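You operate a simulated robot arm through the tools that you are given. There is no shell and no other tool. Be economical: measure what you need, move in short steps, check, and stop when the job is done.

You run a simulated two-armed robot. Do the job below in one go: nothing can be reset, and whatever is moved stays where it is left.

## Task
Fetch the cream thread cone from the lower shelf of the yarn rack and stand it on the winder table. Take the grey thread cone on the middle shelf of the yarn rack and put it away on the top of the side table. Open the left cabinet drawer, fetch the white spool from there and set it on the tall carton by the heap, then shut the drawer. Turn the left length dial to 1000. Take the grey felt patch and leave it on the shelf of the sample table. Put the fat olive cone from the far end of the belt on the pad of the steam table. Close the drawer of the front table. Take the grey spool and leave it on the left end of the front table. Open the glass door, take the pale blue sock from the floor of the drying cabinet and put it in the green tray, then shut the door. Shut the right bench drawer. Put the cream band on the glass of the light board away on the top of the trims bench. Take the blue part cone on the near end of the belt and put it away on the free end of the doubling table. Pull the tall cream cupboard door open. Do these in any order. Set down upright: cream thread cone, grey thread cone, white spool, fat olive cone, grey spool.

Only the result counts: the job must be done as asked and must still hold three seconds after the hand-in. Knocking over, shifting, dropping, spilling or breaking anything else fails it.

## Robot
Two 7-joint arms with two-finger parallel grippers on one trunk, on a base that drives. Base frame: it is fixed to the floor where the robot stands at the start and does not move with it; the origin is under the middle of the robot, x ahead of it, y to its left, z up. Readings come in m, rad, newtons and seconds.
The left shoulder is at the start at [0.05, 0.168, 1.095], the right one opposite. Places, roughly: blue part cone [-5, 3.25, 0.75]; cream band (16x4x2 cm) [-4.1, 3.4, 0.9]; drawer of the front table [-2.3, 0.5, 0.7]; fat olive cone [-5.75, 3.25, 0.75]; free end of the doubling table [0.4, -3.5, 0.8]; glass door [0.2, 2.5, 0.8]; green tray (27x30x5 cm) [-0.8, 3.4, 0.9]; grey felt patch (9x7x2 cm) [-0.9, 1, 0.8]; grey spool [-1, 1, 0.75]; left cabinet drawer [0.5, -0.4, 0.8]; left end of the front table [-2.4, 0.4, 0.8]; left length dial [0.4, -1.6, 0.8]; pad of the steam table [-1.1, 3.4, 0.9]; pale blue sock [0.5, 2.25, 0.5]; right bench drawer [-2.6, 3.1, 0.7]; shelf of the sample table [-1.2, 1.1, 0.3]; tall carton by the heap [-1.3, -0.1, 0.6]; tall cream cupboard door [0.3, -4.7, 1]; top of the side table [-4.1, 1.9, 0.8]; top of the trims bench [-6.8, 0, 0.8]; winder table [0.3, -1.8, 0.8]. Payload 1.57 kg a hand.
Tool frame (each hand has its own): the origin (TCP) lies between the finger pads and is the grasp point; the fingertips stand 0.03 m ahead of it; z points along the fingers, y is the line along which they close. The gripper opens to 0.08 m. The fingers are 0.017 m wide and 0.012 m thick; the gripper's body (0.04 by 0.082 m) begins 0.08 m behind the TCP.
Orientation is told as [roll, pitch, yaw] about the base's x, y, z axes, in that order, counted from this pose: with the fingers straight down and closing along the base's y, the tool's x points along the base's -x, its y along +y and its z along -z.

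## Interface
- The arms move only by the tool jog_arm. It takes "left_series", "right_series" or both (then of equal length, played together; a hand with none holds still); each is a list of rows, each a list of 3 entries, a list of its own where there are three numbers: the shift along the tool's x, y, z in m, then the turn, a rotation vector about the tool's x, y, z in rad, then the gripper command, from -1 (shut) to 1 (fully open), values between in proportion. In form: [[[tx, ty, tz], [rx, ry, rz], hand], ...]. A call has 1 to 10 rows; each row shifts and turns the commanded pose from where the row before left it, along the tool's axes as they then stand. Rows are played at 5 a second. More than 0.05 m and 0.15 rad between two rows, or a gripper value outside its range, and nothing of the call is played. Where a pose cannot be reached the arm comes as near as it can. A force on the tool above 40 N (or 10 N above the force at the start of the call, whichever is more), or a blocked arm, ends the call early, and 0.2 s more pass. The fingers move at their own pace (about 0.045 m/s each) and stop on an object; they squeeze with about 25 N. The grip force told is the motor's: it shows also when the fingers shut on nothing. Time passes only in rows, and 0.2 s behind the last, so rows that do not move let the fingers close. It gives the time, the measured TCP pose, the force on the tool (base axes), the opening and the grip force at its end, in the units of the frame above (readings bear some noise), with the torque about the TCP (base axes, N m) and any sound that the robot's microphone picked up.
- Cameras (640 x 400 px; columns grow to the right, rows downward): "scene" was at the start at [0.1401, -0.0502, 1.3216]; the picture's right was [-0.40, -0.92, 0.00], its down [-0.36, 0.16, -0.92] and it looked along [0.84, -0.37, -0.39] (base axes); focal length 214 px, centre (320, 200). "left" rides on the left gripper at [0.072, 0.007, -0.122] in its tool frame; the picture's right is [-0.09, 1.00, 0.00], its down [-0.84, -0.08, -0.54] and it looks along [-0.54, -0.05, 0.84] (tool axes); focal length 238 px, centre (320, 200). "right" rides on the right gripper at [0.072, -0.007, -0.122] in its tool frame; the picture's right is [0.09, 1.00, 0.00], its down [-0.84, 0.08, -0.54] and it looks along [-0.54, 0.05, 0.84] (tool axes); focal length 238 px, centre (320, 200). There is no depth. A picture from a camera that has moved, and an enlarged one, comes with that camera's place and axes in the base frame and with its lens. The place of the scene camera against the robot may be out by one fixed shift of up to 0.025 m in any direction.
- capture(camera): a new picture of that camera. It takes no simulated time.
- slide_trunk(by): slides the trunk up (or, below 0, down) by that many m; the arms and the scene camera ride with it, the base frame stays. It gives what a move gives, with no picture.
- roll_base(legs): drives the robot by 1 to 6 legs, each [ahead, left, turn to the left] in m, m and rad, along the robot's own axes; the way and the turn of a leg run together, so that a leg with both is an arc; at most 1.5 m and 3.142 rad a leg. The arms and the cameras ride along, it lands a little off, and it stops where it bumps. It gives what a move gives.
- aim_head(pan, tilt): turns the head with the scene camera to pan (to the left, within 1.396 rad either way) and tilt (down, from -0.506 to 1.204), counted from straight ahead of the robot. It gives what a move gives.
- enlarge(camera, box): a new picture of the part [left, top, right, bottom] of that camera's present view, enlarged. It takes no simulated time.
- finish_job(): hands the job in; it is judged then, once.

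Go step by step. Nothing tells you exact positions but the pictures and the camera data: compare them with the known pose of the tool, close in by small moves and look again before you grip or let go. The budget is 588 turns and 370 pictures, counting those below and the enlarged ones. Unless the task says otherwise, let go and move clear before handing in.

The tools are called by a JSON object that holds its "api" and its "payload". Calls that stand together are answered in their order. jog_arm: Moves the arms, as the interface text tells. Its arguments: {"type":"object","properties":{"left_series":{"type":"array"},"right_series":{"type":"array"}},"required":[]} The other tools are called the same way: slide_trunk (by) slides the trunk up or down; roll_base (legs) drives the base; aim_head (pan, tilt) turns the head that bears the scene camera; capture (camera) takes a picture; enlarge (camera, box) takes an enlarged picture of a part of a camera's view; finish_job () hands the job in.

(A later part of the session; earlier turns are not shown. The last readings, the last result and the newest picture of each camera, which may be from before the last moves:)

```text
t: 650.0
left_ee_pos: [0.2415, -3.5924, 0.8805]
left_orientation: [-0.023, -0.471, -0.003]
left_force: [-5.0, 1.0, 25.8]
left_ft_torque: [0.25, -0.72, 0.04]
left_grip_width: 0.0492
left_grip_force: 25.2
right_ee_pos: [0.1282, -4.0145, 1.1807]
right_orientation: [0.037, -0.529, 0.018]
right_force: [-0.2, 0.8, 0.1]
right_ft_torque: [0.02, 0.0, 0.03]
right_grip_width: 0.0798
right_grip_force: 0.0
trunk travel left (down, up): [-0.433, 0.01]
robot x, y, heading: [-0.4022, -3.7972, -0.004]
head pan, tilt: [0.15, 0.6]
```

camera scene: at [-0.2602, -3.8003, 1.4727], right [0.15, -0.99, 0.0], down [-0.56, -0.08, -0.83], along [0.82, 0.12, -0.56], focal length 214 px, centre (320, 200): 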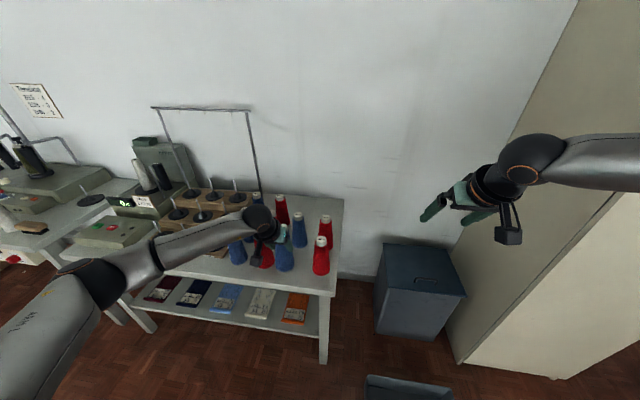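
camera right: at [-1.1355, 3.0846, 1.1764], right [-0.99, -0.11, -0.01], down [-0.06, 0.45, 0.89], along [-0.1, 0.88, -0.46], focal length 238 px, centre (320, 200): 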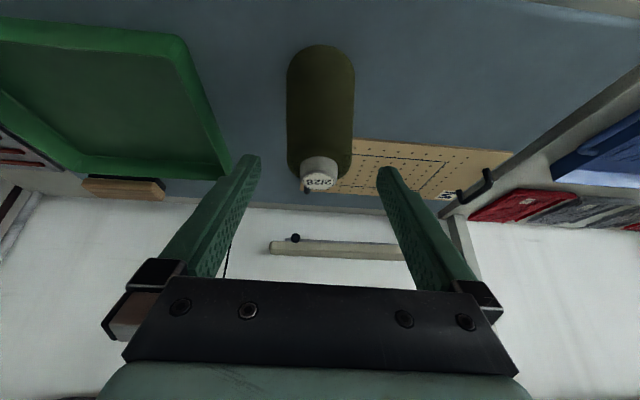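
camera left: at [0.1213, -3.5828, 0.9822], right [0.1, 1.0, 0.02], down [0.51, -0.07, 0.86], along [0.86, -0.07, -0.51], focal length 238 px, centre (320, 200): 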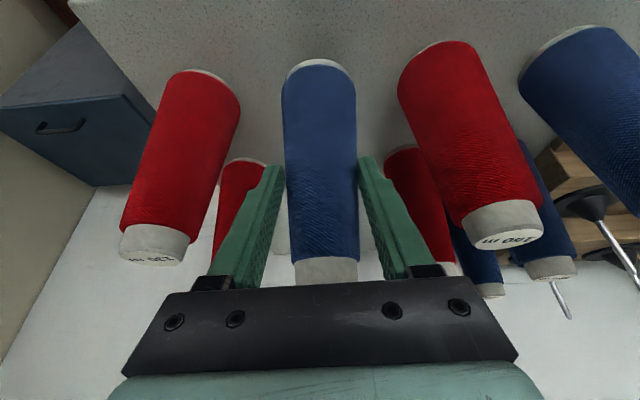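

Contact. Ease, release with a limited opening, then retreat along the tool axis.

{"api": "jog_arm", "payload": {"left_series": [[[-0.0025, 0, -0.005], [0, 0, 0], -1], [[0, 0, 0], [0, 0, 0], 0.35], [[0, 0, 0], [0, 0, 0], 0.6], [[0, 0, 0], [0, 0, 0], 0.6]]}}

{"api": "capture", "payload": {"camera": "left"}}

```text
t: 651.0
left_ee_pos: [0.2403, -3.5924, 0.8789]
left_orientation: [-0.02, -0.46, -0.005]
left_force: [-0.3, 0.7, 0.9]
left_ft_torque: [-0.02, -0.01, 0.0]
left_grip_width: 0.0641
left_grip_force: 0.1
right_ee_pos: [0.1297, -4.0135, 1.1796]
right_orientation: [0.035, -0.526, 0.019]
right_force: [-0.3, -0.3, -0.2]
right_ft_torque: [0.03, -0.01, 0.01]
right_grip_width: 0.0799
right_grip_force: 0.1
trunk travel left (down, up): [-0.433, 0.01]
robot x, y, heading: [-0.4023, -3.7993, -0.0]
head pan, tilt: [0.15, 0.6]
```

```text
111 pictures are left
camera left: at [0.1213, -3.5835, 0.9576], right [0.1, 1.0, 0.02], down [0.51, -0.07, 0.86], along [0.86, -0.07, -0.51], focal length 238 px, centre (320, 200)
```

left: 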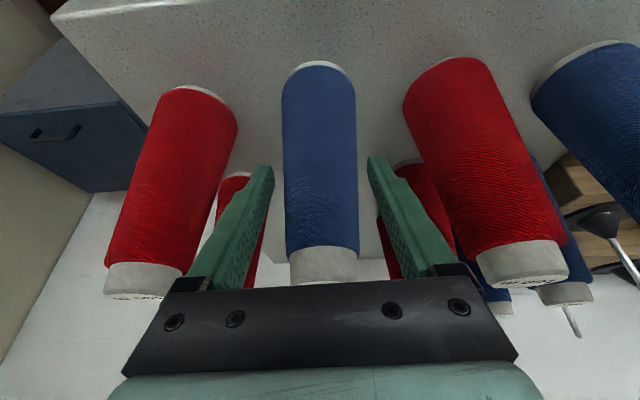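

{"api": "jog_arm", "payload": {"left_series": [[[0, 0, -0.02], [0, 0, 0], 0.6], [[0, 0, -0.04], [0, 0, 0], 0.6], [[0, 0, -0.045], [0, 0, 0], 0.6], [[0, 0, -0.045], [0, 0, 0], 0.6], [[0.04, 0, -0.02], [0, 0, 0], 0.6], [[0.04, 0, -0.02], [0, 0, 0], 0.6]]}}

{"api": "capture", "payload": {"camera": "left"}}

{"api": "aim_head", "payload": {"pan": -0.5, "tilt": 0.5}}

{"api": "capture", "payload": {"camera": "scene"}}

```text
t: 652.4
left_ee_pos: [0.0834, -3.5867, 1.0137]
left_orientation: [-0.022, -0.462, -0.003]
left_force: [-1.0, 0.5, 0.3]
left_ft_torque: [0.02, -0.02, 0.02]
left_grip_width: 0.0638
left_grip_force: 0.1
right_ee_pos: [0.1297, -4.0139, 1.1789]
right_orientation: [0.036, -0.526, 0.021]
right_force: [0.0, 0.1, -0.1]
right_ft_torque: [-0.04, 0.0, 0.01]
right_grip_width: 0.0803
right_grip_force: 0.1
trunk travel left (down, up): [-0.433, 0.01]
robot x, y, heading: [-0.4034, -3.801, -0.007]
head pan, tilt: [0.15, 0.6]
```

```text
110 pictures are left
camera left: at [-0.0361, -3.5775, 1.0925], right [0.09, 1.0, 0.02], down [0.51, -0.07, 0.86], along [0.86, -0.07, -0.51], focal length 238 px, centre (320, 200)
```

left: 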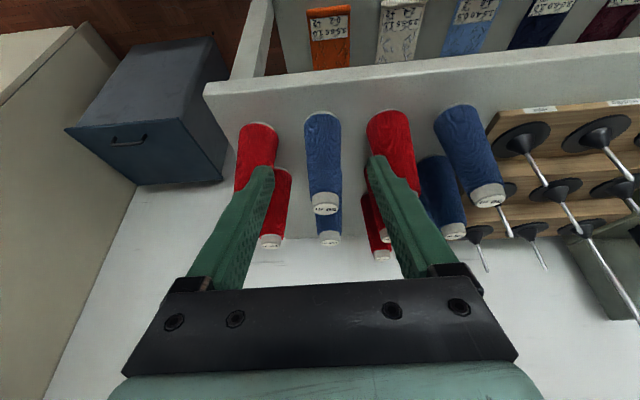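

```text
t: 653.4
left_ee_pos: [0.085, -3.5864, 1.0141]
left_orientation: [-0.019, -0.458, -0.003]
left_force: [0.9, -0.9, -1.4]
left_ft_torque: [-0.02, -0.01, 0.0]
left_grip_width: 0.0637
left_grip_force: 0.1
right_ee_pos: [0.1304, -4.0136, 1.1791]
right_orientation: [0.038, -0.525, 0.019]
right_force: [0.6, 0.2, 0.7]
right_ft_torque: [-0.01, 0.0, 0.03]
right_grip_width: 0.0798
right_grip_force: 0.1
trunk travel left (down, up): [-0.433, 0.01]
robot x, y, heading: [-0.4008, -3.8008, -0.003]
head pan, tilt: [-0.499, 0.499]
```

```text
109 pictures are left
camera scene: at [-0.2677, -3.857, 1.4817], right [-0.48, -0.88, 0.0], down [-0.42, 0.23, -0.88], along [0.77, -0.42, -0.48], focal length 214 px, centre (320, 200)
```

scene: 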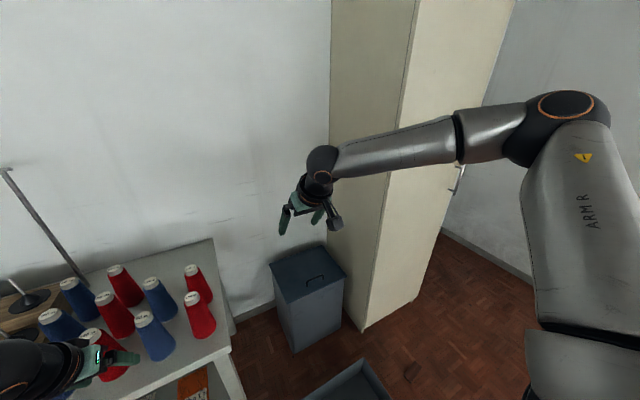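

{"api": "roll_base", "payload": {"legs": [[-0.2, 0, 0], [0, -0.55, 0]]}}

{"api": "aim_head", "payload": {"pan": -0.3, "tilt": 0.5}}

{"api": "capture", "payload": {"camera": "scene"}}

```text
t: 656.6
left_ee_pos: [-0.1179, -3.8522, 1.0139]
left_orientation: [-0.014, -0.459, -0.006]
left_force: [-0.2, -0.7, 0.7]
left_ft_torque: [0.08, -0.01, 0.03]
left_grip_width: 0.0639
left_grip_force: 0.1
right_ee_pos: [-0.0707, -4.2791, 1.1787]
right_orientation: [0.042, -0.526, 0.018]
right_force: [0.9, -1.2, 0.2]
right_ft_torque: [0.09, -0.02, 0.06]
right_grip_width: 0.0799
right_grip_force: 0.0
trunk travel left (down, up): [-0.433, 0.01]
robot x, y, heading: [-0.6031, -4.0648, 0.003]
head pan, tilt: [-0.499, 0.499]
stopped in leg 2: the robot was blocked; the commanded pose is now the measured one
```

```text
t: 657.3
left_ee_pos: [-0.1168, -3.8475, 1.0137]
left_orientation: [-0.021, -0.459, 0.0]
left_force: [-0.5, -0.3, 0.0]
left_ft_torque: [0.01, -0.01, 0.02]
left_grip_width: 0.0639
left_grip_force: 0.0
right_ee_pos: [-0.0703, -4.2736, 1.1795]
right_orientation: [0.037, -0.528, 0.024]
right_force: [-0.4, 0.9, 0.3]
right_ft_torque: [0.01, -0.03, -0.01]
right_grip_width: 0.0801
right_grip_force: 0.1
trunk travel left (down, up): [-0.433, 0.01]
robot x, y, heading: [-0.6031, -4.0604, 0.004]
head pan, tilt: [-0.3, 0.499]
```

```text
108 pictures are left
camera scene: at [-0.4619, -4.1029, 1.4818], right [-0.3, -0.95, 0.0], down [-0.46, 0.14, -0.88], along [0.84, -0.26, -0.48], focal length 214 px, centre (320, 200)
```

scene: 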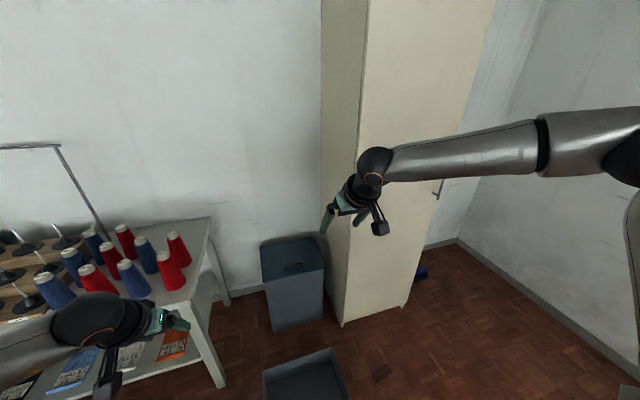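

{"api": "aim_head", "payload": {"pan": -1.2, "tilt": 1.0}}

{"api": "capture", "payload": {"camera": "scene"}}

```text
t: 658.5
left_ee_pos: [-0.1167, -3.8464, 1.0124]
left_orientation: [-0.02, -0.46, 0.0]
left_force: [-1.0, 0.5, 0.0]
left_ft_torque: [0.0, 0.01, 0.02]
left_grip_width: 0.0638
left_grip_force: 0.1
right_ee_pos: [-0.0715, -4.2745, 1.1794]
right_orientation: [0.036, -0.528, 0.025]
right_force: [0.2, -1.6, 0.2]
right_ft_torque: [-0.01, 0.02, -0.03]
right_grip_width: 0.08
right_grip_force: 0.0
trunk travel left (down, up): [-0.433, 0.01]
robot x, y, heading: [-0.6041, -4.0621, -0.0]
head pan, tilt: [-1.201, 1.0]
```

```text
107 pictures are left
camera scene: at [-0.5236, -4.1411, 1.4407], right [-0.93, -0.36, 0.0], down [-0.3, 0.78, -0.54], along [0.2, -0.5, -0.84], focal length 214 px, centre (320, 200)
```

scene: 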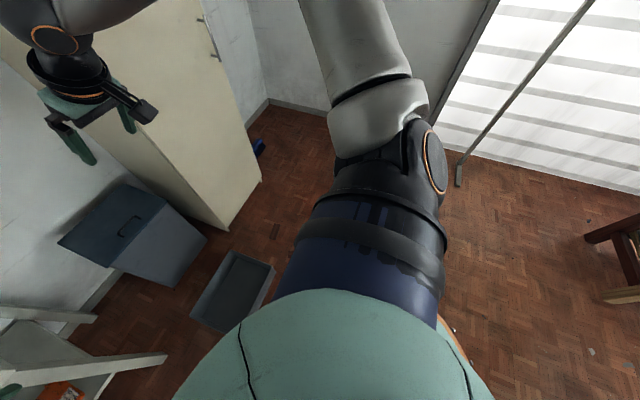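

{"api": "roll_base", "payload": {"legs": [[-0.2, 0, 0], [0, -0.3, 0]]}}

{"api": "aim_head", "payload": {"pan": -1.39, "tilt": 0.3}}

{"api": "capture", "payload": {"camera": "scene"}}

```text
t: 661.8
left_ee_pos: [-0.3186, -4.1494, 1.0141]
left_orientation: [-0.018, -0.46, 0.0]
left_force: [-0.1, -0.3, -0.2]
left_ft_torque: [0.03, 0.0, 0.04]
left_grip_width: 0.064
left_grip_force: 0.0
right_ee_pos: [-0.2714, -4.5751, 1.1791]
right_orientation: [0.037, -0.527, 0.026]
right_force: [-0.3, -1.5, 0.9]
right_ft_torque: [0.01, 0.03, 0.03]
right_grip_width: 0.0797
right_grip_force: 0.1
trunk travel left (down, up): [-0.433, 0.01]
robot x, y, heading: [-0.8021, -4.365, 0.004]
head pan, tilt: [-1.201, 1.0]
```

```text
t: 662.8
left_ee_pos: [-0.3182, -4.1482, 1.0131]
left_orientation: [-0.018, -0.46, -0.001]
left_force: [-0.9, -0.7, 0.8]
left_ft_torque: [-0.02, 0.02, -0.05]
left_grip_width: 0.0642
left_grip_force: 0.1
right_ee_pos: [-0.272, -4.5748, 1.1793]
right_orientation: [0.037, -0.527, 0.028]
right_force: [0.4, 0.2, -0.2]
right_ft_torque: [-0.01, 0.0, 0.01]
right_grip_width: 0.0801
right_grip_force: 0.0
trunk travel left (down, up): [-0.433, 0.01]
robot x, y, heading: [-0.807, -4.3626, 0.001]
head pan, tilt: [-1.389, 0.3]
```

```text
106 pictures are left
camera scene: at [-0.7329, -4.4685, 1.5001], right [-0.98, -0.18, 0.0], down [-0.05, 0.29, -0.96], along [0.17, -0.94, -0.3], focal length 214 px, centre (320, 200)
```

scene: 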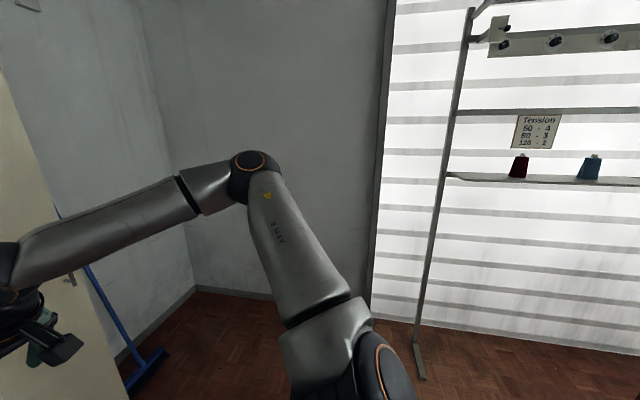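

{"api": "roll_base", "payload": {"legs": [[0, -0.3, 0]]}}

{"api": "aim_head", "payload": {"pan": -0.1, "tilt": 0.4}}

{"api": "capture", "payload": {"camera": "scene"}}

```text
t: 664.9
left_ee_pos: [-0.3181, -4.4475, 1.0125]
left_orientation: [-0.019, -0.459, 0.002]
left_force: [0.3, -0.9, 0.7]
left_ft_torque: [0.01, 0.0, -0.03]
left_grip_width: 0.064
left_grip_force: 0.2
right_ee_pos: [-0.2703, -4.8724, 1.1787]
right_orientation: [0.036, -0.527, 0.028]
right_force: [-0.6, -0.2, 0.8]
right_ft_torque: [0.04, -0.02, 0.03]
right_grip_width: 0.08
right_grip_force: 0.0
trunk travel left (down, up): [-0.433, 0.01]
robot x, y, heading: [-0.807, -4.6612, 0.003]
head pan, tilt: [-1.389, 0.3]
```

```text
t: 666.4
left_ee_pos: [-0.3173, -4.4466, 1.0135]
left_orientation: [-0.02, -0.459, 0.002]
left_force: [0.9, -0.1, 0.2]
left_ft_torque: [-0.05, 0.02, 0.02]
left_grip_width: 0.064
left_grip_force: 0.0
right_ee_pos: [-0.2709, -4.8714, 1.1788]
right_orientation: [0.035, -0.527, 0.027]
right_force: [-0.9, 0.9, 0.0]
right_ft_torque: [0.03, 0.0, 0.01]
right_grip_width: 0.08
right_grip_force: 0.1
trunk travel left (down, up): [-0.433, 0.01]
robot x, y, heading: [-0.8047, -4.6647, 0.001]
head pan, tilt: [-0.099, 0.4]
```

```text
105 pictures are left
camera scene: at [-0.6572, -4.6852, 1.4909], right [-0.1, -1.0, 0.0], down [-0.39, 0.04, -0.92], along [0.92, -0.09, -0.39], focal length 214 px, centre (320, 200)
```

scene: 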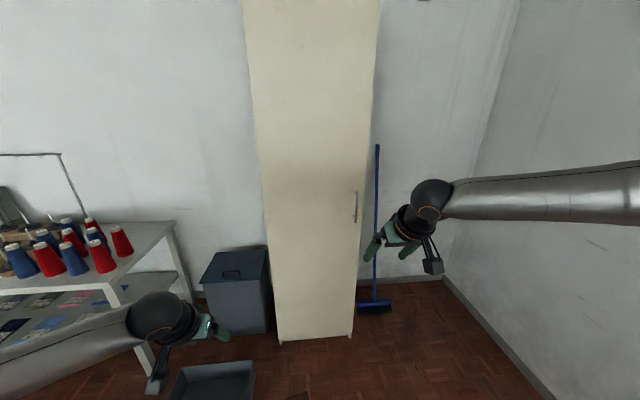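

{"api": "jog_arm", "payload": {"right_series": [[[0, 0, 0], [0, -0.125, 0], 0.25], [[0, 0, 0], [0, -0.125, 0], 0.25], [[0, 0, 0], [0, -0.125, 0], 0.25], [[0, 0, 0], [0, 0, 0], 0.25]]}}

{"api": "roll_base", "payload": {"legs": [[0, -0.095, 0], [0.2, 0, 0]]}}

{"api": "capture", "payload": {"camera": "right"}}

```text
t: 667.4
left_ee_pos: [-0.3171, -4.4464, 1.013]
left_orientation: [-0.018, -0.458, 0.002]
left_force: [0.6, 0.2, 0.1]
left_ft_torque: [-0.02, -0.01, -0.03]
left_grip_width: 0.064
left_grip_force: 0.0
right_ee_pos: [-0.2714, -4.8727, 1.1799]
right_orientation: [0.051, -0.902, 0.007]
right_force: [-0.1, -0.4, 0.0]
right_ft_torque: [-0.02, -0.03, -0.04]
right_grip_width: 0.0499
right_grip_force: 0.1
trunk travel left (down, up): [-0.433, 0.01]
robot x, y, heading: [-0.8061, -4.6655, 0.004]
head pan, tilt: [-0.099, 0.4]
```

```text
t: 669.7
left_ee_pos: [-0.1171, -4.5399, 1.0135]
left_orientation: [-0.019, -0.457, 0.002]
left_force: [0.0, 0.7, -0.2]
left_ft_torque: [0.0, 0.01, -0.01]
left_grip_width: 0.0639
left_grip_force: 0.1
right_ee_pos: [-0.0717, -4.9667, 1.179]
right_orientation: [0.051, -0.901, 0.007]
right_force: [-0.1, -0.2, -0.2]
right_ft_torque: [-0.01, 0.02, 0.02]
right_grip_width: 0.0502
right_grip_force: 0.1
trunk travel left (down, up): [-0.433, 0.01]
robot x, y, heading: [-0.6032, -4.7547, 0.001]
head pan, tilt: [-0.099, 0.4]
```

```text
104 pictures are left
camera right: at [-0.2114, -4.9811, 1.1974], right [-0.1, 0.99, -0.04], down [0.09, 0.05, 0.99], along [0.99, 0.1, -0.1], focal length 238 px, centre (320, 200)
```

right: 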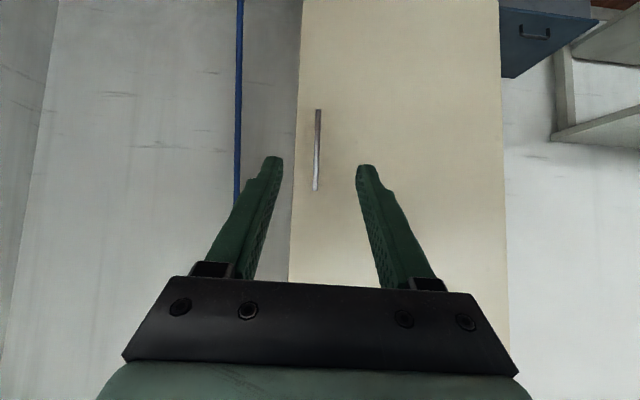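

{"api": "roll_base", "payload": {"legs": [[0.25, 0.025, 0]]}}

{"api": "slide_trunk", "payload": {"by": -0.06}}

{"api": "capture", "payload": {"camera": "right"}}

```text
t: 671.5
left_ee_pos: [0.1291, -4.5146, 1.0135]
left_orientation: [-0.02, -0.457, 0.002]
left_force: [0.3, 0.3, 0.0]
left_ft_torque: [-0.02, 0.0, 0.0]
left_grip_width: 0.064
left_grip_force: 0.1
right_ee_pos: [0.1752, -4.9401, 1.1787]
right_orientation: [0.05, -0.9, 0.008]
right_force: [0.0, 0.2, -0.1]
right_ft_torque: [-0.02, 0.01, 0.01]
right_grip_width: 0.0498
right_grip_force: 0.1
trunk travel left (down, up): [-0.433, 0.01]
robot x, y, heading: [-0.3568, -4.7351, 0.003]
head pan, tilt: [-0.099, 0.4]
```

```text
t: 672.5
left_ee_pos: [0.1293, -4.5153, 0.9538]
left_orientation: [-0.02, -0.459, 0.001]
left_force: [-0.5, -0.6, 0.2]
left_ft_torque: [0.02, -0.01, 0.01]
left_grip_width: 0.064
left_grip_force: 0.0
right_ee_pos: [0.1758, -4.9411, 1.1199]
right_orientation: [0.05, -0.902, 0.011]
right_force: [-0.7, 0.3, -0.4]
right_ft_torque: [-0.01, 0.0, -0.01]
right_grip_width: 0.0501
right_grip_force: 0.0
trunk travel left (down, up): [-0.373, 0.07]
robot x, y, heading: [-0.3599, -4.7328, 0.007]
head pan, tilt: [-0.099, 0.4]
```

```text
103 pictures are left
camera right: at [0.0359, -4.9552, 1.1378], right [-0.1, 0.99, -0.04], down [0.09, 0.05, 0.99], along [0.99, 0.1, -0.1], focal length 238 px, centre (320, 200)
```

right: 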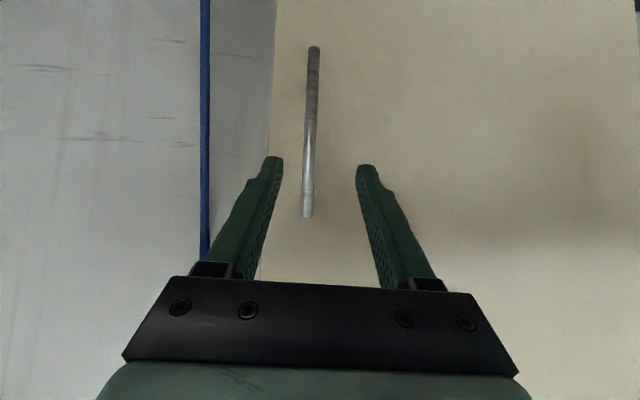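

{"api": "jog_arm", "payload": {"right_series": [[[0, 0, 0.04], [0, 0, 0], 0.25], [[0, 0, 0.04], [0, 0, 0], 0.25], [[0, 0, 0.035], [0, 0, 0], 0.25], [[0, 0, 0], [0, 0, 0], 0.25]]}}

{"api": "capture", "payload": {"camera": "right"}}

```text
t: 673.5
left_ee_pos: [0.1291, -4.5147, 0.9532]
left_orientation: [-0.02, -0.458, 0.002]
left_force: [0.1, 0.5, -0.7]
left_ft_torque: [0.01, 0.02, 0.03]
left_grip_width: 0.064
left_grip_force: 0.0
right_ee_pos: [0.266, -4.9346, 1.0486]
right_orientation: [0.051, -0.903, 0.009]
right_force: [0.0, 0.5, 0.3]
right_ft_torque: [0.02, 0.02, -0.01]
right_grip_width: 0.0499
right_grip_force: 0.1
trunk travel left (down, up): [-0.373, 0.07]
robot x, y, heading: [-0.359, -4.7305, 0.002]
head pan, tilt: [-0.099, 0.4]
```

```text
102 pictures are left
camera right: at [0.1255, -4.9491, 1.0667], right [-0.1, 0.99, -0.04], down [0.09, 0.05, 0.99], along [0.99, 0.1, -0.1], focal length 238 px, centre (320, 200)
```

right: 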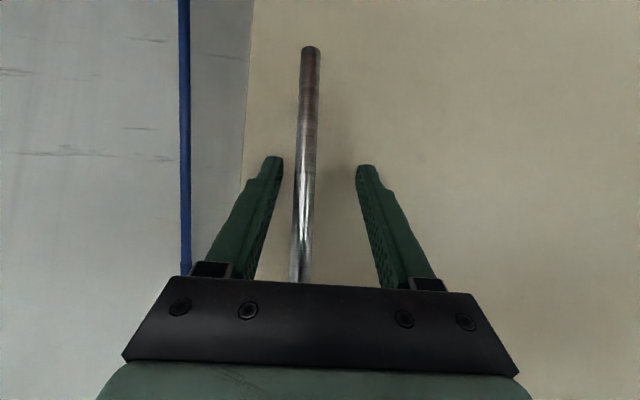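

{"api": "jog_arm", "payload": {"right_series": [[[0, -0.008, 0.02], [0, 0, 0], 0.25], [[0, 0, 0.025], [0, 0, 0], 0.25], [[0, 0, 0], [0, 0, 0], -1], [[0, 0, 0], [0, 0, 0], -1], [[0, 0, 0], [0, 0, 0], -1]]}}

{"api": "capture", "payload": {"camera": "right"}}

```text
t: 673.9
left_ee_pos: [0.1261, -4.5154, 0.9571]
left_orientation: [-0.019, -0.462, 0.0]
left_force: [-0.1, 0.6, -0.8]
left_ft_torque: [0.01, 0.0, 0.02]
left_grip_width: 0.0638
left_grip_force: 0.0
right_ee_pos: [0.2684, -4.9364, 1.041]
right_orientation: [0.065, -0.895, 0.0]
right_force: [-29.8, -0.9, 9.3]
right_ft_torque: [-0.11, 0.09, -0.78]
right_grip_width: 0.0488
right_grip_force: 0.1
trunk travel left (down, up): [-0.373, 0.07]
robot x, y, heading: [-0.3616, -4.7324, 0.003]
head pan, tilt: [-0.099, 0.4]
stopped in row 1 (right hand): the force on the tool passed its limit (the readings are from after the stop); the commanded pose is now the measured one
```

```text
101 pictures are left
camera right: at [0.1282, -4.9518, 1.0598], right [-0.11, 0.99, -0.03], down [0.1, 0.04, 0.99], along [0.99, 0.1, -0.1], focal length 238 px, centre (320, 200)
```

right: 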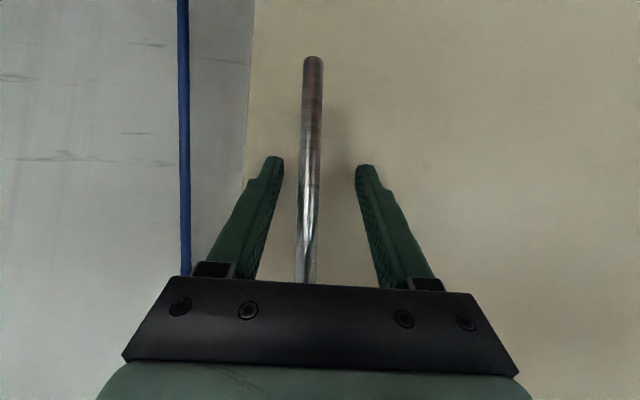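

{"api": "jog_arm", "payload": {"right_series": [[[0, 0, -0.005], [0, 0, 0], 0.25], [[0, 0, 0], [0, 0, 0], -1], [[0, 0, 0], [0, 0, 0], -1], [[0, 0, 0], [0, 0, 0], -1], [[0, 0, 0], [0, 0, 0], -1]]}}

{"api": "capture", "payload": {"camera": "right"}}

```text
t: 675.1
left_ee_pos: [0.1279, -4.5171, 0.9551]
left_orientation: [-0.015, -0.46, 0.0]
left_force: [0.6, -0.4, -0.5]
left_ft_torque: [-0.01, -0.01, 0.0]
left_grip_width: 0.0637
left_grip_force: 0.0
right_ee_pos: [0.27, -4.9436, 1.0408]
right_orientation: [0.053, -0.897, 0.0]
right_force: [-16.3, -19.8, 0.8]
right_ft_torque: [-0.29, 0.1, -0.02]
right_grip_width: 0.0123
right_grip_force: 30.0
trunk travel left (down, up): [-0.373, 0.07]
robot x, y, heading: [-0.3593, -4.7305, 0.003]
head pan, tilt: [-0.099, 0.4]
```

```text
100 pictures are left
camera right: at [0.129, -4.9571, 1.0603], right [-0.1, 0.99, -0.04], down [0.1, 0.05, 0.99], along [0.99, 0.09, -0.1], focal length 238 px, centre (320, 200)
```

right: 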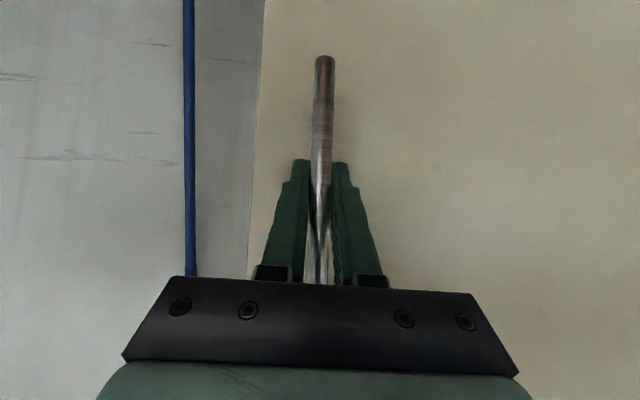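

{"api": "roll_base", "payload": {"legs": [[-0.08, 0.005, 0], [-0.08, 0.022, 0]]}}

{"api": "capture", "payload": {"camera": "right"}}

```text
t: 676.8
left_ee_pos: [-0.0302, -4.4855, 0.9515]
left_orientation: [-0.021, -0.456, 0.005]
left_force: [-0.2, 0.7, -0.2]
left_ft_torque: [-0.01, -0.03, 0.0]
left_grip_width: 0.064
left_grip_force: 0.0
right_ee_pos: [0.1126, -4.9033, 1.0428]
right_orientation: [0.059, -0.896, 0.017]
right_force: [10.6, 25.7, -8.7]
right_ft_torque: [-0.73, -0.48, -0.2]
right_grip_width: 0.0124
right_grip_force: 29.6
trunk travel left (down, up): [-0.373, 0.07]
robot x, y, heading: [-0.5134, -4.7021, 0.003]
head pan, tilt: [-0.099, 0.4]
```

```text
99 pictures are left
camera right: at [-0.0272, -4.9196, 1.0607], right [-0.12, 0.99, -0.04], down [0.1, 0.05, 0.99], along [0.99, 0.11, -0.1], focal length 238 px, centre (320, 200)
```

right: 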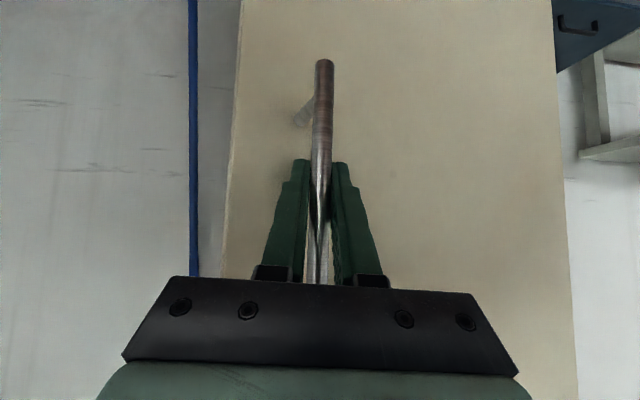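

{"api": "roll_base", "payload": {"legs": [[-0.06, 0.045, 0], [-0.06, 0.045, 0]]}}

{"api": "capture", "payload": {"camera": "right"}}

```text
t: 678.5
left_ee_pos: [-0.1497, -4.3992, 0.9536]
left_orientation: [-0.017, -0.458, 0.004]
left_force: [0.7, -0.1, -1.0]
left_ft_torque: [-0.05, -0.02, 0.01]
left_grip_width: 0.0642
left_grip_force: 0.1
right_ee_pos: [-0.0089, -4.8179, 1.0412]
right_orientation: [0.064, -0.897, 0.011]
right_force: [-13.3, -10.8, -6.4]
right_ft_torque: [-0.54, -0.67, -0.03]
right_grip_width: 0.0126
right_grip_force: 29.5
trunk travel left (down, up): [-0.373, 0.07]
robot x, y, heading: [-0.6369, -4.6176, -0.0]
head pan, tilt: [-0.099, 0.4]
```

```text
98 pictures are left
camera right: at [-0.1493, -4.8347, 1.0604], right [-0.12, 0.99, -0.03], down [0.1, 0.04, 0.99], along [0.99, 0.11, -0.1], focal length 238 px, centre (320, 200)
```

right: 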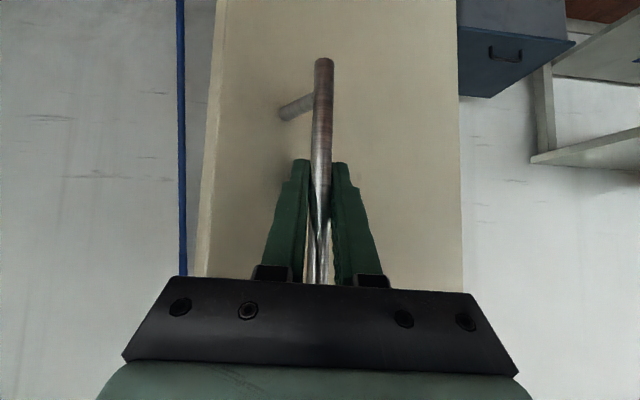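

{"api": "roll_base", "payload": {"legs": [[-0.055, 0.06, 0], [-0.05, 0.065, 0]]}}

{"api": "capture", "payload": {"camera": "right"}}

```text
t: 680.2
left_ee_pos: [-0.2538, -4.2744, 0.9519]
left_orientation: [-0.021, -0.458, 0.002]
left_force: [-0.2, 1.0, 0.5]
left_ft_torque: [-0.02, -0.01, 0.02]
left_grip_width: 0.0641
left_grip_force: 0.1
right_ee_pos: [-0.1107, -4.6931, 1.0413]
right_orientation: [0.055, -0.896, 0.016]
right_force: [20.3, 10.7, 3.0]
right_ft_torque: [-0.63, -0.47, -0.07]
right_grip_width: 0.0123
right_grip_force: 29.5
trunk travel left (down, up): [-0.373, 0.07]
robot x, y, heading: [-0.738, -4.4886, 0.003]
head pan, tilt: [-0.099, 0.4]
```

```text
97 pictures are left
camera right: at [-0.251, -4.7088, 1.0606], right [-0.12, 0.99, -0.04], down [0.1, 0.05, 0.99], along [0.99, 0.11, -0.1], focal length 238 px, centre (320, 200)
```

right: 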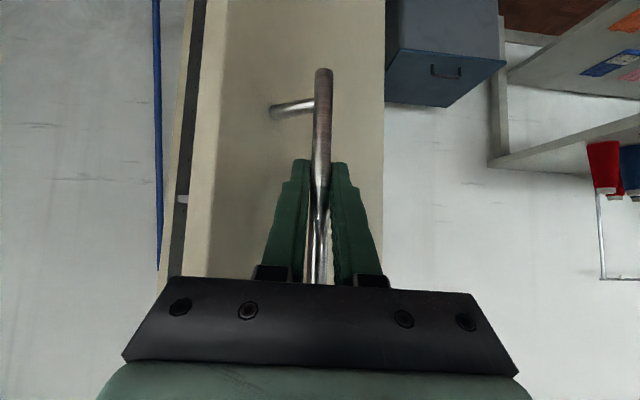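

{"api": "roll_base", "payload": {"legs": [[-0.03, 0.055, 0], [-0.02, 0.055, 0]]}}

{"api": "capture", "payload": {"camera": "right"}}

```text
t: 681.8
left_ee_pos: [-0.3054, -4.1649, 0.953]
left_orientation: [-0.02, -0.456, 0.002]
left_force: [0.1, 0.0, 0.5]
left_ft_torque: [-0.03, 0.02, 0.0]
left_grip_width: 0.064
left_grip_force: 0.1
right_ee_pos: [-0.1615, -4.5846, 1.0424]
right_orientation: [0.058, -0.897, 0.017]
right_force: [15.1, 6.4, 2.1]
right_ft_torque: [-0.55, -0.69, -0.02]
right_grip_width: 0.013
right_grip_force: 29.2
trunk travel left (down, up): [-0.373, 0.07]
robot x, y, heading: [-0.794, -4.3847, 0.009]
head pan, tilt: [-0.099, 0.4]
```

```text
96 pictures are left
camera right: at [-0.3022, -4.5998, 1.061], right [-0.12, 0.99, -0.04], down [0.09, 0.05, 0.99], along [0.99, 0.11, -0.1], focal length 238 px, centre (320, 200)
```

right: 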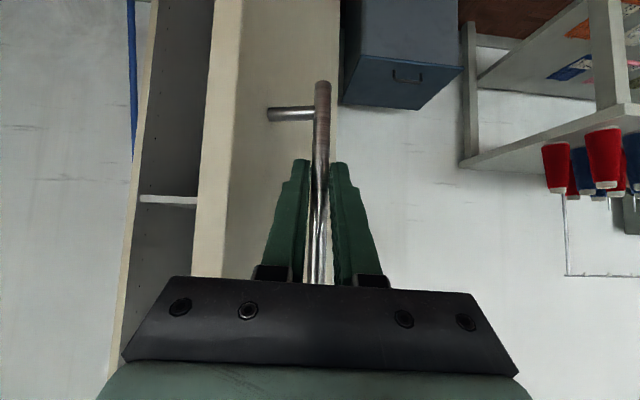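

{"api": "jog_arm", "payload": {"right_series": [[[0, 0, 0], [0, 0, 0], -0.3], [[0, 0, 0], [0, 0, 0], -0.1], [[0, 0, 0], [0, 0, 0], -0.1], [[0, 0, -0.03], [0, 0, 0], -0.1], [[0, 0, -0.04], [0, 0, 0], -0.1], [[0, 0, -0.04], [0, 0, 0], -0.1]]}}

{"api": "roll_base", "payload": {"legs": [[-0.2, 0, 0]]}}

{"api": "capture", "payload": {"camera": "right"}}

```text
t: 683.2
left_ee_pos: [-0.3068, -4.1675, 0.9521]
left_orientation: [-0.019, -0.458, 0.0]
left_force: [-0.2, 0.2, -0.3]
left_ft_torque: [-0.01, 0.02, -0.02]
left_grip_width: 0.0642
left_grip_force: 0.0
right_ee_pos: [-0.2503, -4.5922, 1.1114]
right_orientation: [0.061, -0.899, 0.014]
right_force: [0.2, 0.6, 0.1]
right_ft_torque: [0.0, -0.02, 0.02]
right_grip_width: 0.036
right_grip_force: 0.1
trunk travel left (down, up): [-0.373, 0.07]
robot x, y, heading: [-0.7912, -4.3854, 0.002]
head pan, tilt: [-0.099, 0.4]
```

```text
t: 684.8
left_ee_pos: [-0.5033, -4.1684, 0.9535]
left_orientation: [-0.018, -0.459, 0.0]
left_force: [0.0, 0.5, 0.4]
left_ft_torque: [0.02, 0.01, 0.0]
left_grip_width: 0.0639
left_grip_force: 0.1
right_ee_pos: [-0.4493, -4.592, 1.1116]
right_orientation: [0.058, -0.899, 0.013]
right_force: [-0.4, -0.3, 0.7]
right_ft_torque: [0.0, -0.01, 0.0]
right_grip_width: 0.0359
right_grip_force: 0.0
trunk travel left (down, up): [-0.373, 0.07]
robot x, y, heading: [-0.9907, -4.3849, -0.0]
head pan, tilt: [-0.099, 0.4]
```

```text
95 pictures are left
camera right: at [-0.588, -4.6094, 1.1294], right [-0.12, 0.99, -0.04], down [0.09, 0.05, 0.99], along [0.99, 0.11, -0.1], focal length 238 px, centre (320, 200)
```

right: 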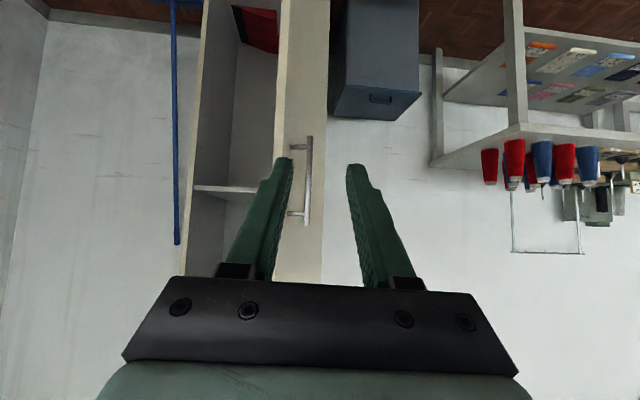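

{"api": "roll_base", "payload": {"legs": [[0, 0.9, 0], [0.52, 0, 0], [0, 1.3, 0], [0, 1.3, 0], [0, 1.3, 0]]}}

{"api": "roll_base", "payload": {"legs": [[0, 1.0, 0]]}}

{"api": "aim_head", "payload": {"pan": 0.5, "tilt": 0.4}}

{"api": "capture", "payload": {"camera": "scene"}}

```text
t: 710.5
left_ee_pos: [0.0563, 0.6126, 0.9533]
left_orientation: [-0.02, -0.461, -0.023]
left_force: [0.0, 0.5, -0.3]
left_ft_torque: [0.02, -0.01, 0.02]
left_grip_width: 0.0639
left_grip_force: 0.1
right_ee_pos: [0.1013, 0.1857, 1.1111]
right_orientation: [0.06, -0.9, -0.008]
right_force: [0.0, 0.7, -0.1]
right_ft_torque: [0.0, -0.01, 0.01]
right_grip_width: 0.0359
right_grip_force: 0.0
trunk travel left (down, up): [-0.373, 0.07]
robot x, y, heading: [-0.4332, 0.4112, -0.021]
head pan, tilt: [-0.099, 0.4]
```

```text
t: 715.7
left_ee_pos: [0.0723, 1.6192, 0.9536]
left_orientation: [-0.019, -0.459, -0.016]
left_force: [0.2, -0.3, 0.0]
left_ft_torque: [-0.01, 0.01, -0.01]
left_grip_width: 0.064
left_grip_force: 0.0
right_ee_pos: [0.1202, 1.1927, 1.1103]
right_orientation: [0.059, -0.899, -0.001]
right_force: [-0.4, 0.8, 0.4]
right_ft_torque: [0.0, 0.02, 0.01]
right_grip_width: 0.0359
right_grip_force: 0.1
trunk travel left (down, up): [-0.373, 0.07]
robot x, y, heading: [-0.4176, 1.4108, -0.017]
head pan, tilt: [-0.099, 0.4]
```

```text
t: 716.7
left_ee_pos: [0.0723, 1.6185, 0.9536]
left_orientation: [-0.018, -0.458, -0.013]
left_force: [-0.1, 0.8, -0.9]
left_ft_torque: [-0.03, -0.01, 0.03]
left_grip_width: 0.064
left_grip_force: 0.0
right_ee_pos: [0.1211, 1.1922, 1.11]
right_orientation: [0.061, -0.898, 0.0]
right_force: [0.5, 0.1, 0.0]
right_ft_torque: [0.02, 0.02, -0.01]
right_grip_width: 0.0361
right_grip_force: 0.0
trunk travel left (down, up): [-0.373, 0.07]
robot x, y, heading: [-0.4156, 1.4112, -0.019]
head pan, tilt: [0.499, 0.4]
```

```text
94 pictures are left
camera scene: at [-0.2804, 1.4397, 1.4309], right [0.47, -0.88, 0.0], down [-0.34, -0.18, -0.92], along [0.81, 0.43, -0.39], focal length 214 px, centre (320, 200)
```

scene: 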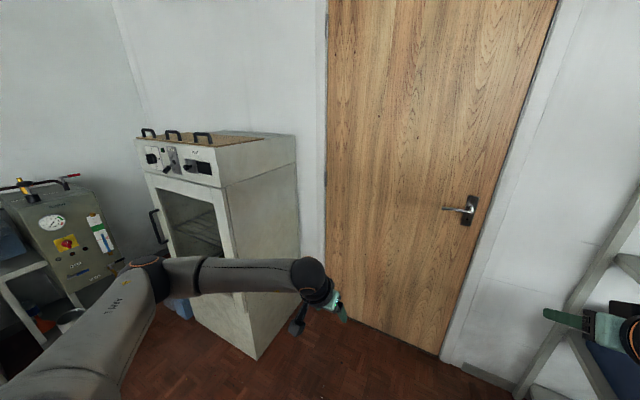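

{"api": "roll_base", "payload": {"legs": [[-0.15, 0, 0.018], [0, 1.05, 0]]}}

{"api": "aim_head", "payload": {"pan": 0.0, "tilt": 0.55}}

{"api": "capture", "payload": {"camera": "scene"}}

{"api": "capture", "payload": {"camera": "left"}}

```text
t: 718.1
left_ee_pos: [-0.0626, 1.6301, 0.9532]
left_orientation: [-0.02, -0.457, 0.002]
left_force: [-0.2, -0.9, -0.2]
left_ft_torque: [0.0, 0.0, -0.01]
left_grip_width: 0.0639
left_grip_force: 0.0
right_ee_pos: [-0.0051, 1.2044, 1.1102]
right_orientation: [0.062, -0.899, 0.016]
right_force: [-0.5, 0.5, -0.5]
right_ft_torque: [0.01, 0.03, 0.02]
right_grip_width: 0.0359
right_grip_force: 0.0
trunk travel left (down, up): [-0.373, 0.07]
robot x, y, heading: [-0.5478, 1.4141, 0.001]
head pan, tilt: [0.499, 0.4]
stopped in leg 1: the robot was blocked; the commanded pose is now the measured one
```

```text
t: 719.0
left_ee_pos: [-0.0637, 1.629, 0.953]
left_orientation: [-0.017, -0.458, 0.002]
left_force: [0.0, -0.2, -1.1]
left_ft_torque: [0.01, -0.01, -0.01]
left_grip_width: 0.0639
left_grip_force: 0.0
right_ee_pos: [-0.0067, 1.2044, 1.1114]
right_orientation: [0.062, -0.899, 0.015]
right_force: [-0.3, 0.0, 0.5]
right_ft_torque: [0.0, 0.0, 0.0]
right_grip_width: 0.0361
right_grip_force: 0.1
trunk travel left (down, up): [-0.373, 0.07]
robot x, y, heading: [-0.5508, 1.4105, 0.003]
head pan, tilt: [0.0, 0.55]
```

```text
93 pictures are left
camera scene: at [-0.4041, 1.3998, 1.4172], right [0.01, -1.0, 0.0], down [-0.52, 0.0, -0.85], along [0.85, 0.0, -0.52], focal length 214 px, centre (320, 200)
```

scene: 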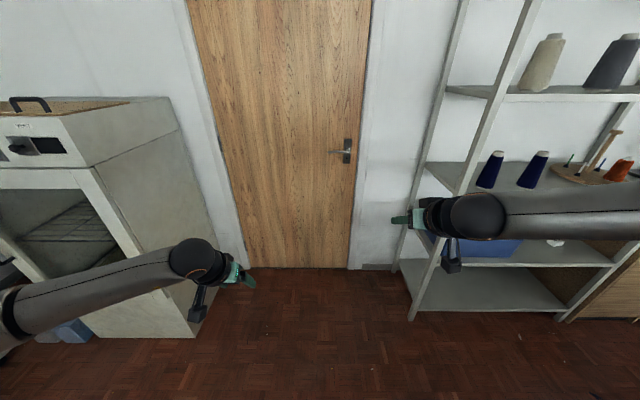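

```text
92 pictures are left
camera left: at [-0.1826, 1.6377, 1.0319], right [0.09, 1.0, 0.02], down [0.51, -0.07, 0.86], along [0.86, -0.06, -0.51], focal length 238 px, centre (320, 200)
```

left: 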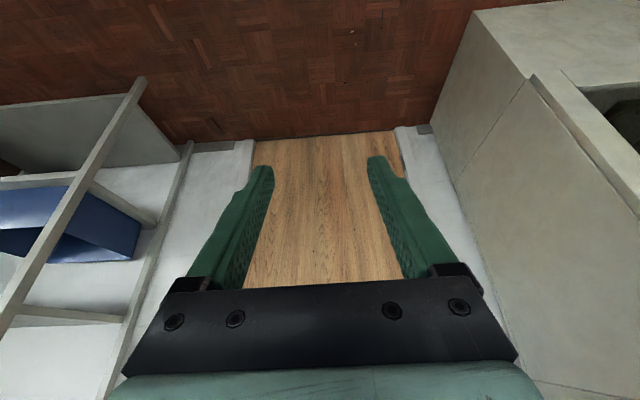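

{"api": "roll_base", "payload": {"legs": [[0.05, 0, 0], [0, 0.5, 0], [-0.1, 0.5, 0]]}}

{"api": "aim_head", "payload": {"pan": 0.1, "tilt": 0.6}}

{"api": "capture", "payload": {"camera": "scene"}}

```text
t: 725.1
left_ee_pos: [-0.1165, 2.6335, 0.9536]
left_orientation: [-0.017, -0.458, 0.003]
left_force: [0.1, -0.4, 0.3]
left_ft_torque: [-0.01, 0.01, 0.02]
left_grip_width: 0.064
left_grip_force: 0.1
right_ee_pos: [-0.0602, 2.2071, 1.1106]
right_orientation: [0.061, -0.899, 0.016]
right_force: [-0.3, 0.5, 0.3]
right_ft_torque: [-0.04, 0.0, -0.04]
right_grip_width: 0.0359
right_grip_force: 0.0
trunk travel left (down, up): [-0.373, 0.07]
robot x, y, heading: [-0.6017, 2.4157, 0.001]
head pan, tilt: [0.0, 0.55]
```

```text
t: 725.7
left_ee_pos: [-0.1169, 2.6315, 0.952]
left_orientation: [-0.02, -0.458, 0.002]
left_force: [0.6, -0.3, -0.1]
left_ft_torque: [0.0, 0.02, -0.02]
left_grip_width: 0.0636
left_grip_force: 0.0
right_ee_pos: [-0.0611, 2.2075, 1.1098]
right_orientation: [0.061, -0.9, 0.015]
right_force: [0.1, -1.3, 0.0]
right_ft_torque: [0.01, 0.0, -0.01]
right_grip_width: 0.0357
right_grip_force: 0.0
trunk travel left (down, up): [-0.373, 0.07]
robot x, y, heading: [-0.6059, 2.4134, 0.006]
head pan, tilt: [0.099, 0.6]
```

```text
91 pictures are left
camera scene: at [-0.4594, 2.4113, 1.4127], right [0.1, -0.99, 0.0], down [-0.56, -0.06, -0.83], along [0.82, 0.08, -0.56], focal length 214 px, centre (320, 200)
```

scene: 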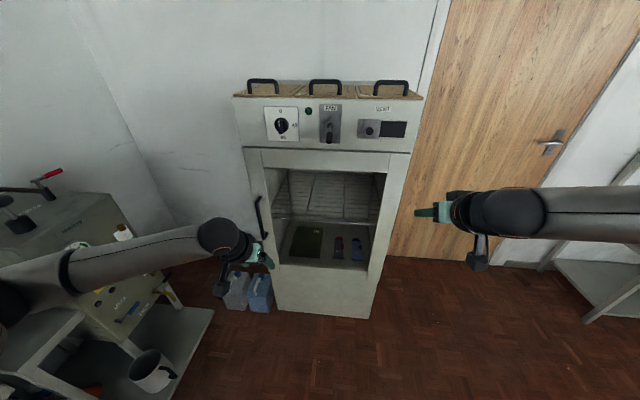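

{"api": "enlarge", "payload": {"camera": "scene", "box": [220, 130, 440, 290]}}

```text
2.50 times, centred on (330, 210) of scene
camera zoom: at [-0.4594, 2.4113, 1.4127], right [0.1, -0.99, 0.0], down [-0.56, -0.06, -0.83], along [0.82, 0.08, -0.56], focal length 536 px, centre (295, 175)
```

zoom: 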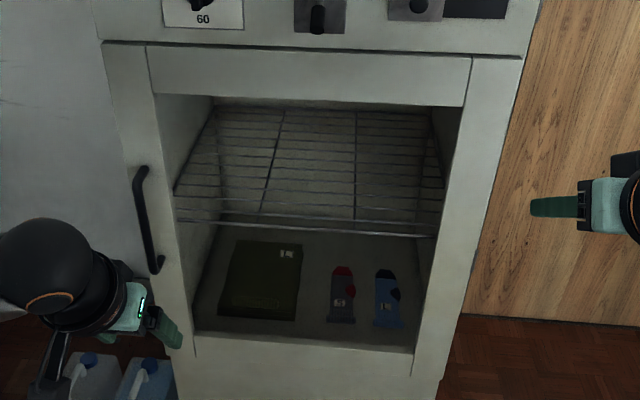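

{"api": "jog_arm", "payload": {"left_series": [[[0, 0, 0], [0, -0.11, 0], 0.25], [[0, 0, 0], [0, -0.11, 0], 0.25], [[0, 0, 0], [0, -0.11, 0], 0.25], [[0, 0, 0], [0, -0.11, 0], 0.25], [[0, 0, 0], [0, 0, 0], 0.25]]}}

{"api": "roll_base", "payload": {"legs": [[0.1, 0.09, 0]]}}

{"api": "capture", "payload": {"camera": "left"}}

```text
t: 726.9
left_ee_pos: [-0.1162, 2.6317, 0.9533]
left_orientation: [-0.031, -0.898, 0.017]
left_force: [-0.7, 0.5, -0.6]
left_ft_torque: [0.01, -0.02, -0.01]
left_grip_width: 0.0502
left_grip_force: 0.0
right_ee_pos: [-0.0604, 2.2063, 1.1122]
right_orientation: [0.06, -0.899, 0.017]
right_force: [0.2, 0.2, 0.2]
right_ft_torque: [0.0, 0.04, 0.01]
right_grip_width: 0.036
right_grip_force: 0.0
trunk travel left (down, up): [-0.373, 0.07]
robot x, y, heading: [-0.6026, 2.4141, 0.005]
head pan, tilt: [0.099, 0.6]
```

```text
t: 728.2
left_ee_pos: [-0.0185, 2.7231, 0.9538]
left_orientation: [-0.028, -0.897, 0.016]
left_force: [-0.4, 0.2, 0.0]
left_ft_torque: [-0.03, 0.0, 0.03]
left_grip_width: 0.0501
left_grip_force: 0.1
right_ee_pos: [0.0398, 2.2982, 1.111]
right_orientation: [0.061, -0.898, 0.015]
right_force: [1.1, 0.6, -0.4]
right_ft_torque: [-0.02, 0.01, -0.01]
right_grip_width: 0.036
right_grip_force: 0.0
trunk travel left (down, up): [-0.373, 0.07]
robot x, y, heading: [-0.5051, 2.5049, 0.0]
head pan, tilt: [0.099, 0.6]
```

```text
89 pictures are left
camera left: at [-0.1582, 2.7309, 0.9739], right [0.06, 1.0, 0.05], down [0.1, -0.06, 0.99], along [0.99, -0.06, -0.1], focal length 238 px, centre (320, 200)
```

left: 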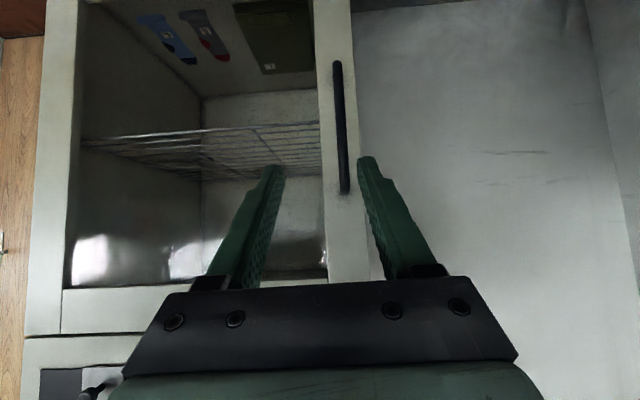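

{"api": "roll_base", "payload": {"legs": [[0.08, 0.02, 0]]}}

{"api": "jog_arm", "payload": {"left_series": [[[0, 0, 0.035], [0, 0, 0], 0.25], [[0, 0, 0.035], [0, 0, 0], 0.25], [[0, 0, 0], [0, 0, 0], 0.25]]}}

{"api": "capture", "payload": {"camera": "left"}}

```text
t: 729.3
left_ee_pos: [0.0625, 2.7435, 0.9528]
left_orientation: [-0.027, -0.898, 0.016]
left_force: [0.3, 0.5, -0.6]
left_ft_torque: [0.02, 0.0, 0.03]
left_grip_width: 0.0501
left_grip_force: 0.1
right_ee_pos: [0.1187, 2.3189, 1.1103]
right_orientation: [0.061, -0.899, 0.016]
right_force: [-0.9, -0.2, 0.1]
right_ft_torque: [0.02, 0.0, 0.02]
right_grip_width: 0.0362
right_grip_force: 0.1
trunk travel left (down, up): [-0.373, 0.07]
robot x, y, heading: [-0.4293, 2.5251, 0.002]
head pan, tilt: [0.099, 0.6]
```

```text
t: 730.1
left_ee_pos: [0.1183, 2.7528, 0.9143]
left_orientation: [-0.026, -0.888, 0.015]
left_force: [0.0, 0.2, 0.4]
left_ft_torque: [-0.04, -0.01, -0.03]
left_grip_width: 0.0498
left_grip_force: 0.1
left hand out of reach, approached as far as the arm can: row 2
right_ee_pos: [0.1187, 2.3174, 1.1115]
right_orientation: [0.06, -0.902, 0.014]
right_force: [0.1, -0.4, -1.1]
right_ft_torque: [-0.01, 0.0, 0.0]
right_grip_width: 0.0361
right_grip_force: 0.1
trunk travel left (down, up): [-0.373, 0.07]
robot x, y, heading: [-0.4251, 2.5253, 0.004]
head pan, tilt: [0.099, 0.6]
```

```text
88 pictures are left
camera left: at [-0.023, 2.76, 0.936], right [0.07, 1.0, 0.05], down [0.1, -0.06, 0.99], along [0.99, -0.06, -0.11], focal length 238 px, centre (320, 200)
```

left: 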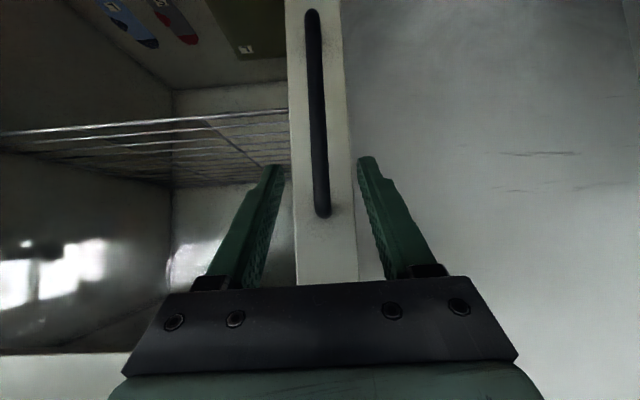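

{"api": "jog_arm", "payload": {"right_series": [[[0.031, 0, -0.039], [0, 0, 0], -0.1], [[0.031, 0, -0.039], [0, 0, 0], -0.1], [[0.031, 0, -0.039], [0, 0, 0], -0.1], [[0, 0, 0], [0, 0, 0], -0.1]]}}

{"api": "slide_trunk", "payload": {"by": -0.05}}

{"api": "roll_base", "payload": {"legs": [[0.05, 0, 0]]}}

{"api": "capture", "payload": {"camera": "left"}}

```text
t: 731.1
left_ee_pos: [0.1183, 2.7521, 0.914]
left_orientation: [-0.028, -0.889, 0.015]
left_force: [0.4, -0.5, 0.4]
left_ft_torque: [0.01, 0.0, 0.01]
left_grip_width: 0.0502
left_grip_force: 0.0
right_ee_pos: [0.0034, 2.3076, 1.1182]
right_orientation: [0.061, -0.899, 0.015]
right_force: [-0.1, -0.6, 0.3]
right_ft_torque: [-0.03, 0.02, -0.02]
right_grip_width: 0.0358
right_grip_force: 0.1
right hand out of reach, approached as far as the arm can: row 3
trunk travel left (down, up): [-0.373, 0.07]
robot x, y, heading: [-0.424, 2.5247, 0.001]
head pan, tilt: [0.099, 0.6]
```

```text
t: 732.0
left_ee_pos: [0.1174, 2.753, 0.8643]
left_orientation: [-0.028, -0.891, 0.014]
left_force: [-0.4, 0.0, 0.0]
left_ft_torque: [0.0, 0.01, 0.01]
left_grip_width: 0.05
left_grip_force: 0.1
right_ee_pos: [0.0045, 2.3076, 1.0689]
right_orientation: [0.062, -0.897, 0.016]
right_force: [-0.6, 0.0, 0.9]
right_ft_torque: [0.03, 0.02, 0.03]
right_grip_width: 0.0362
right_grip_force: 0.1
trunk travel left (down, up): [-0.323, 0.12]
robot x, y, heading: [-0.4238, 2.5249, 0.005]
head pan, tilt: [0.099, 0.6]
```

```text
t: 733.0
left_ee_pos: [0.1669, 2.7521, 0.8642]
left_orientation: [-0.028, -0.89, 0.014]
left_force: [0.0, -0.1, 0.0]
left_ft_torque: [0.02, -0.01, -0.02]
left_grip_width: 0.0501
left_grip_force: 0.1
right_ee_pos: [0.0534, 2.3083, 1.0681]
right_orientation: [0.063, -0.897, 0.017]
right_force: [-0.1, -0.2, -0.5]
right_ft_torque: [0.0, -0.02, -0.03]
right_grip_width: 0.036
right_grip_force: 0.1
trunk travel left (down, up): [-0.323, 0.12]
robot x, y, heading: [-0.3773, 2.5239, 0.001]
head pan, tilt: [0.099, 0.6]
```

```text
87 pictures are left
camera left: at [0.0268, 2.7605, 0.8856], right [0.06, 1.0, 0.05], down [0.11, -0.06, 0.99], along [0.99, -0.06, -0.11], focal length 238 px, centre (320, 200)
```

left: 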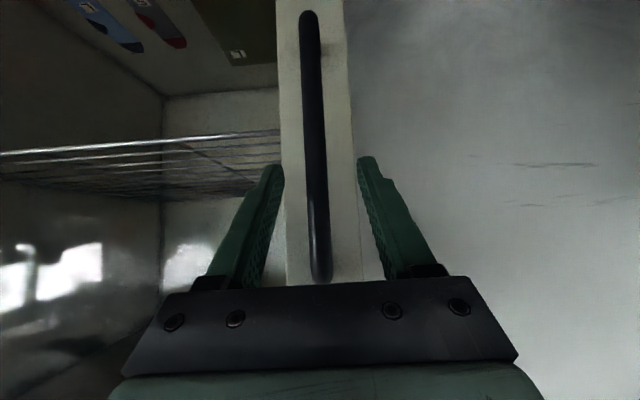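

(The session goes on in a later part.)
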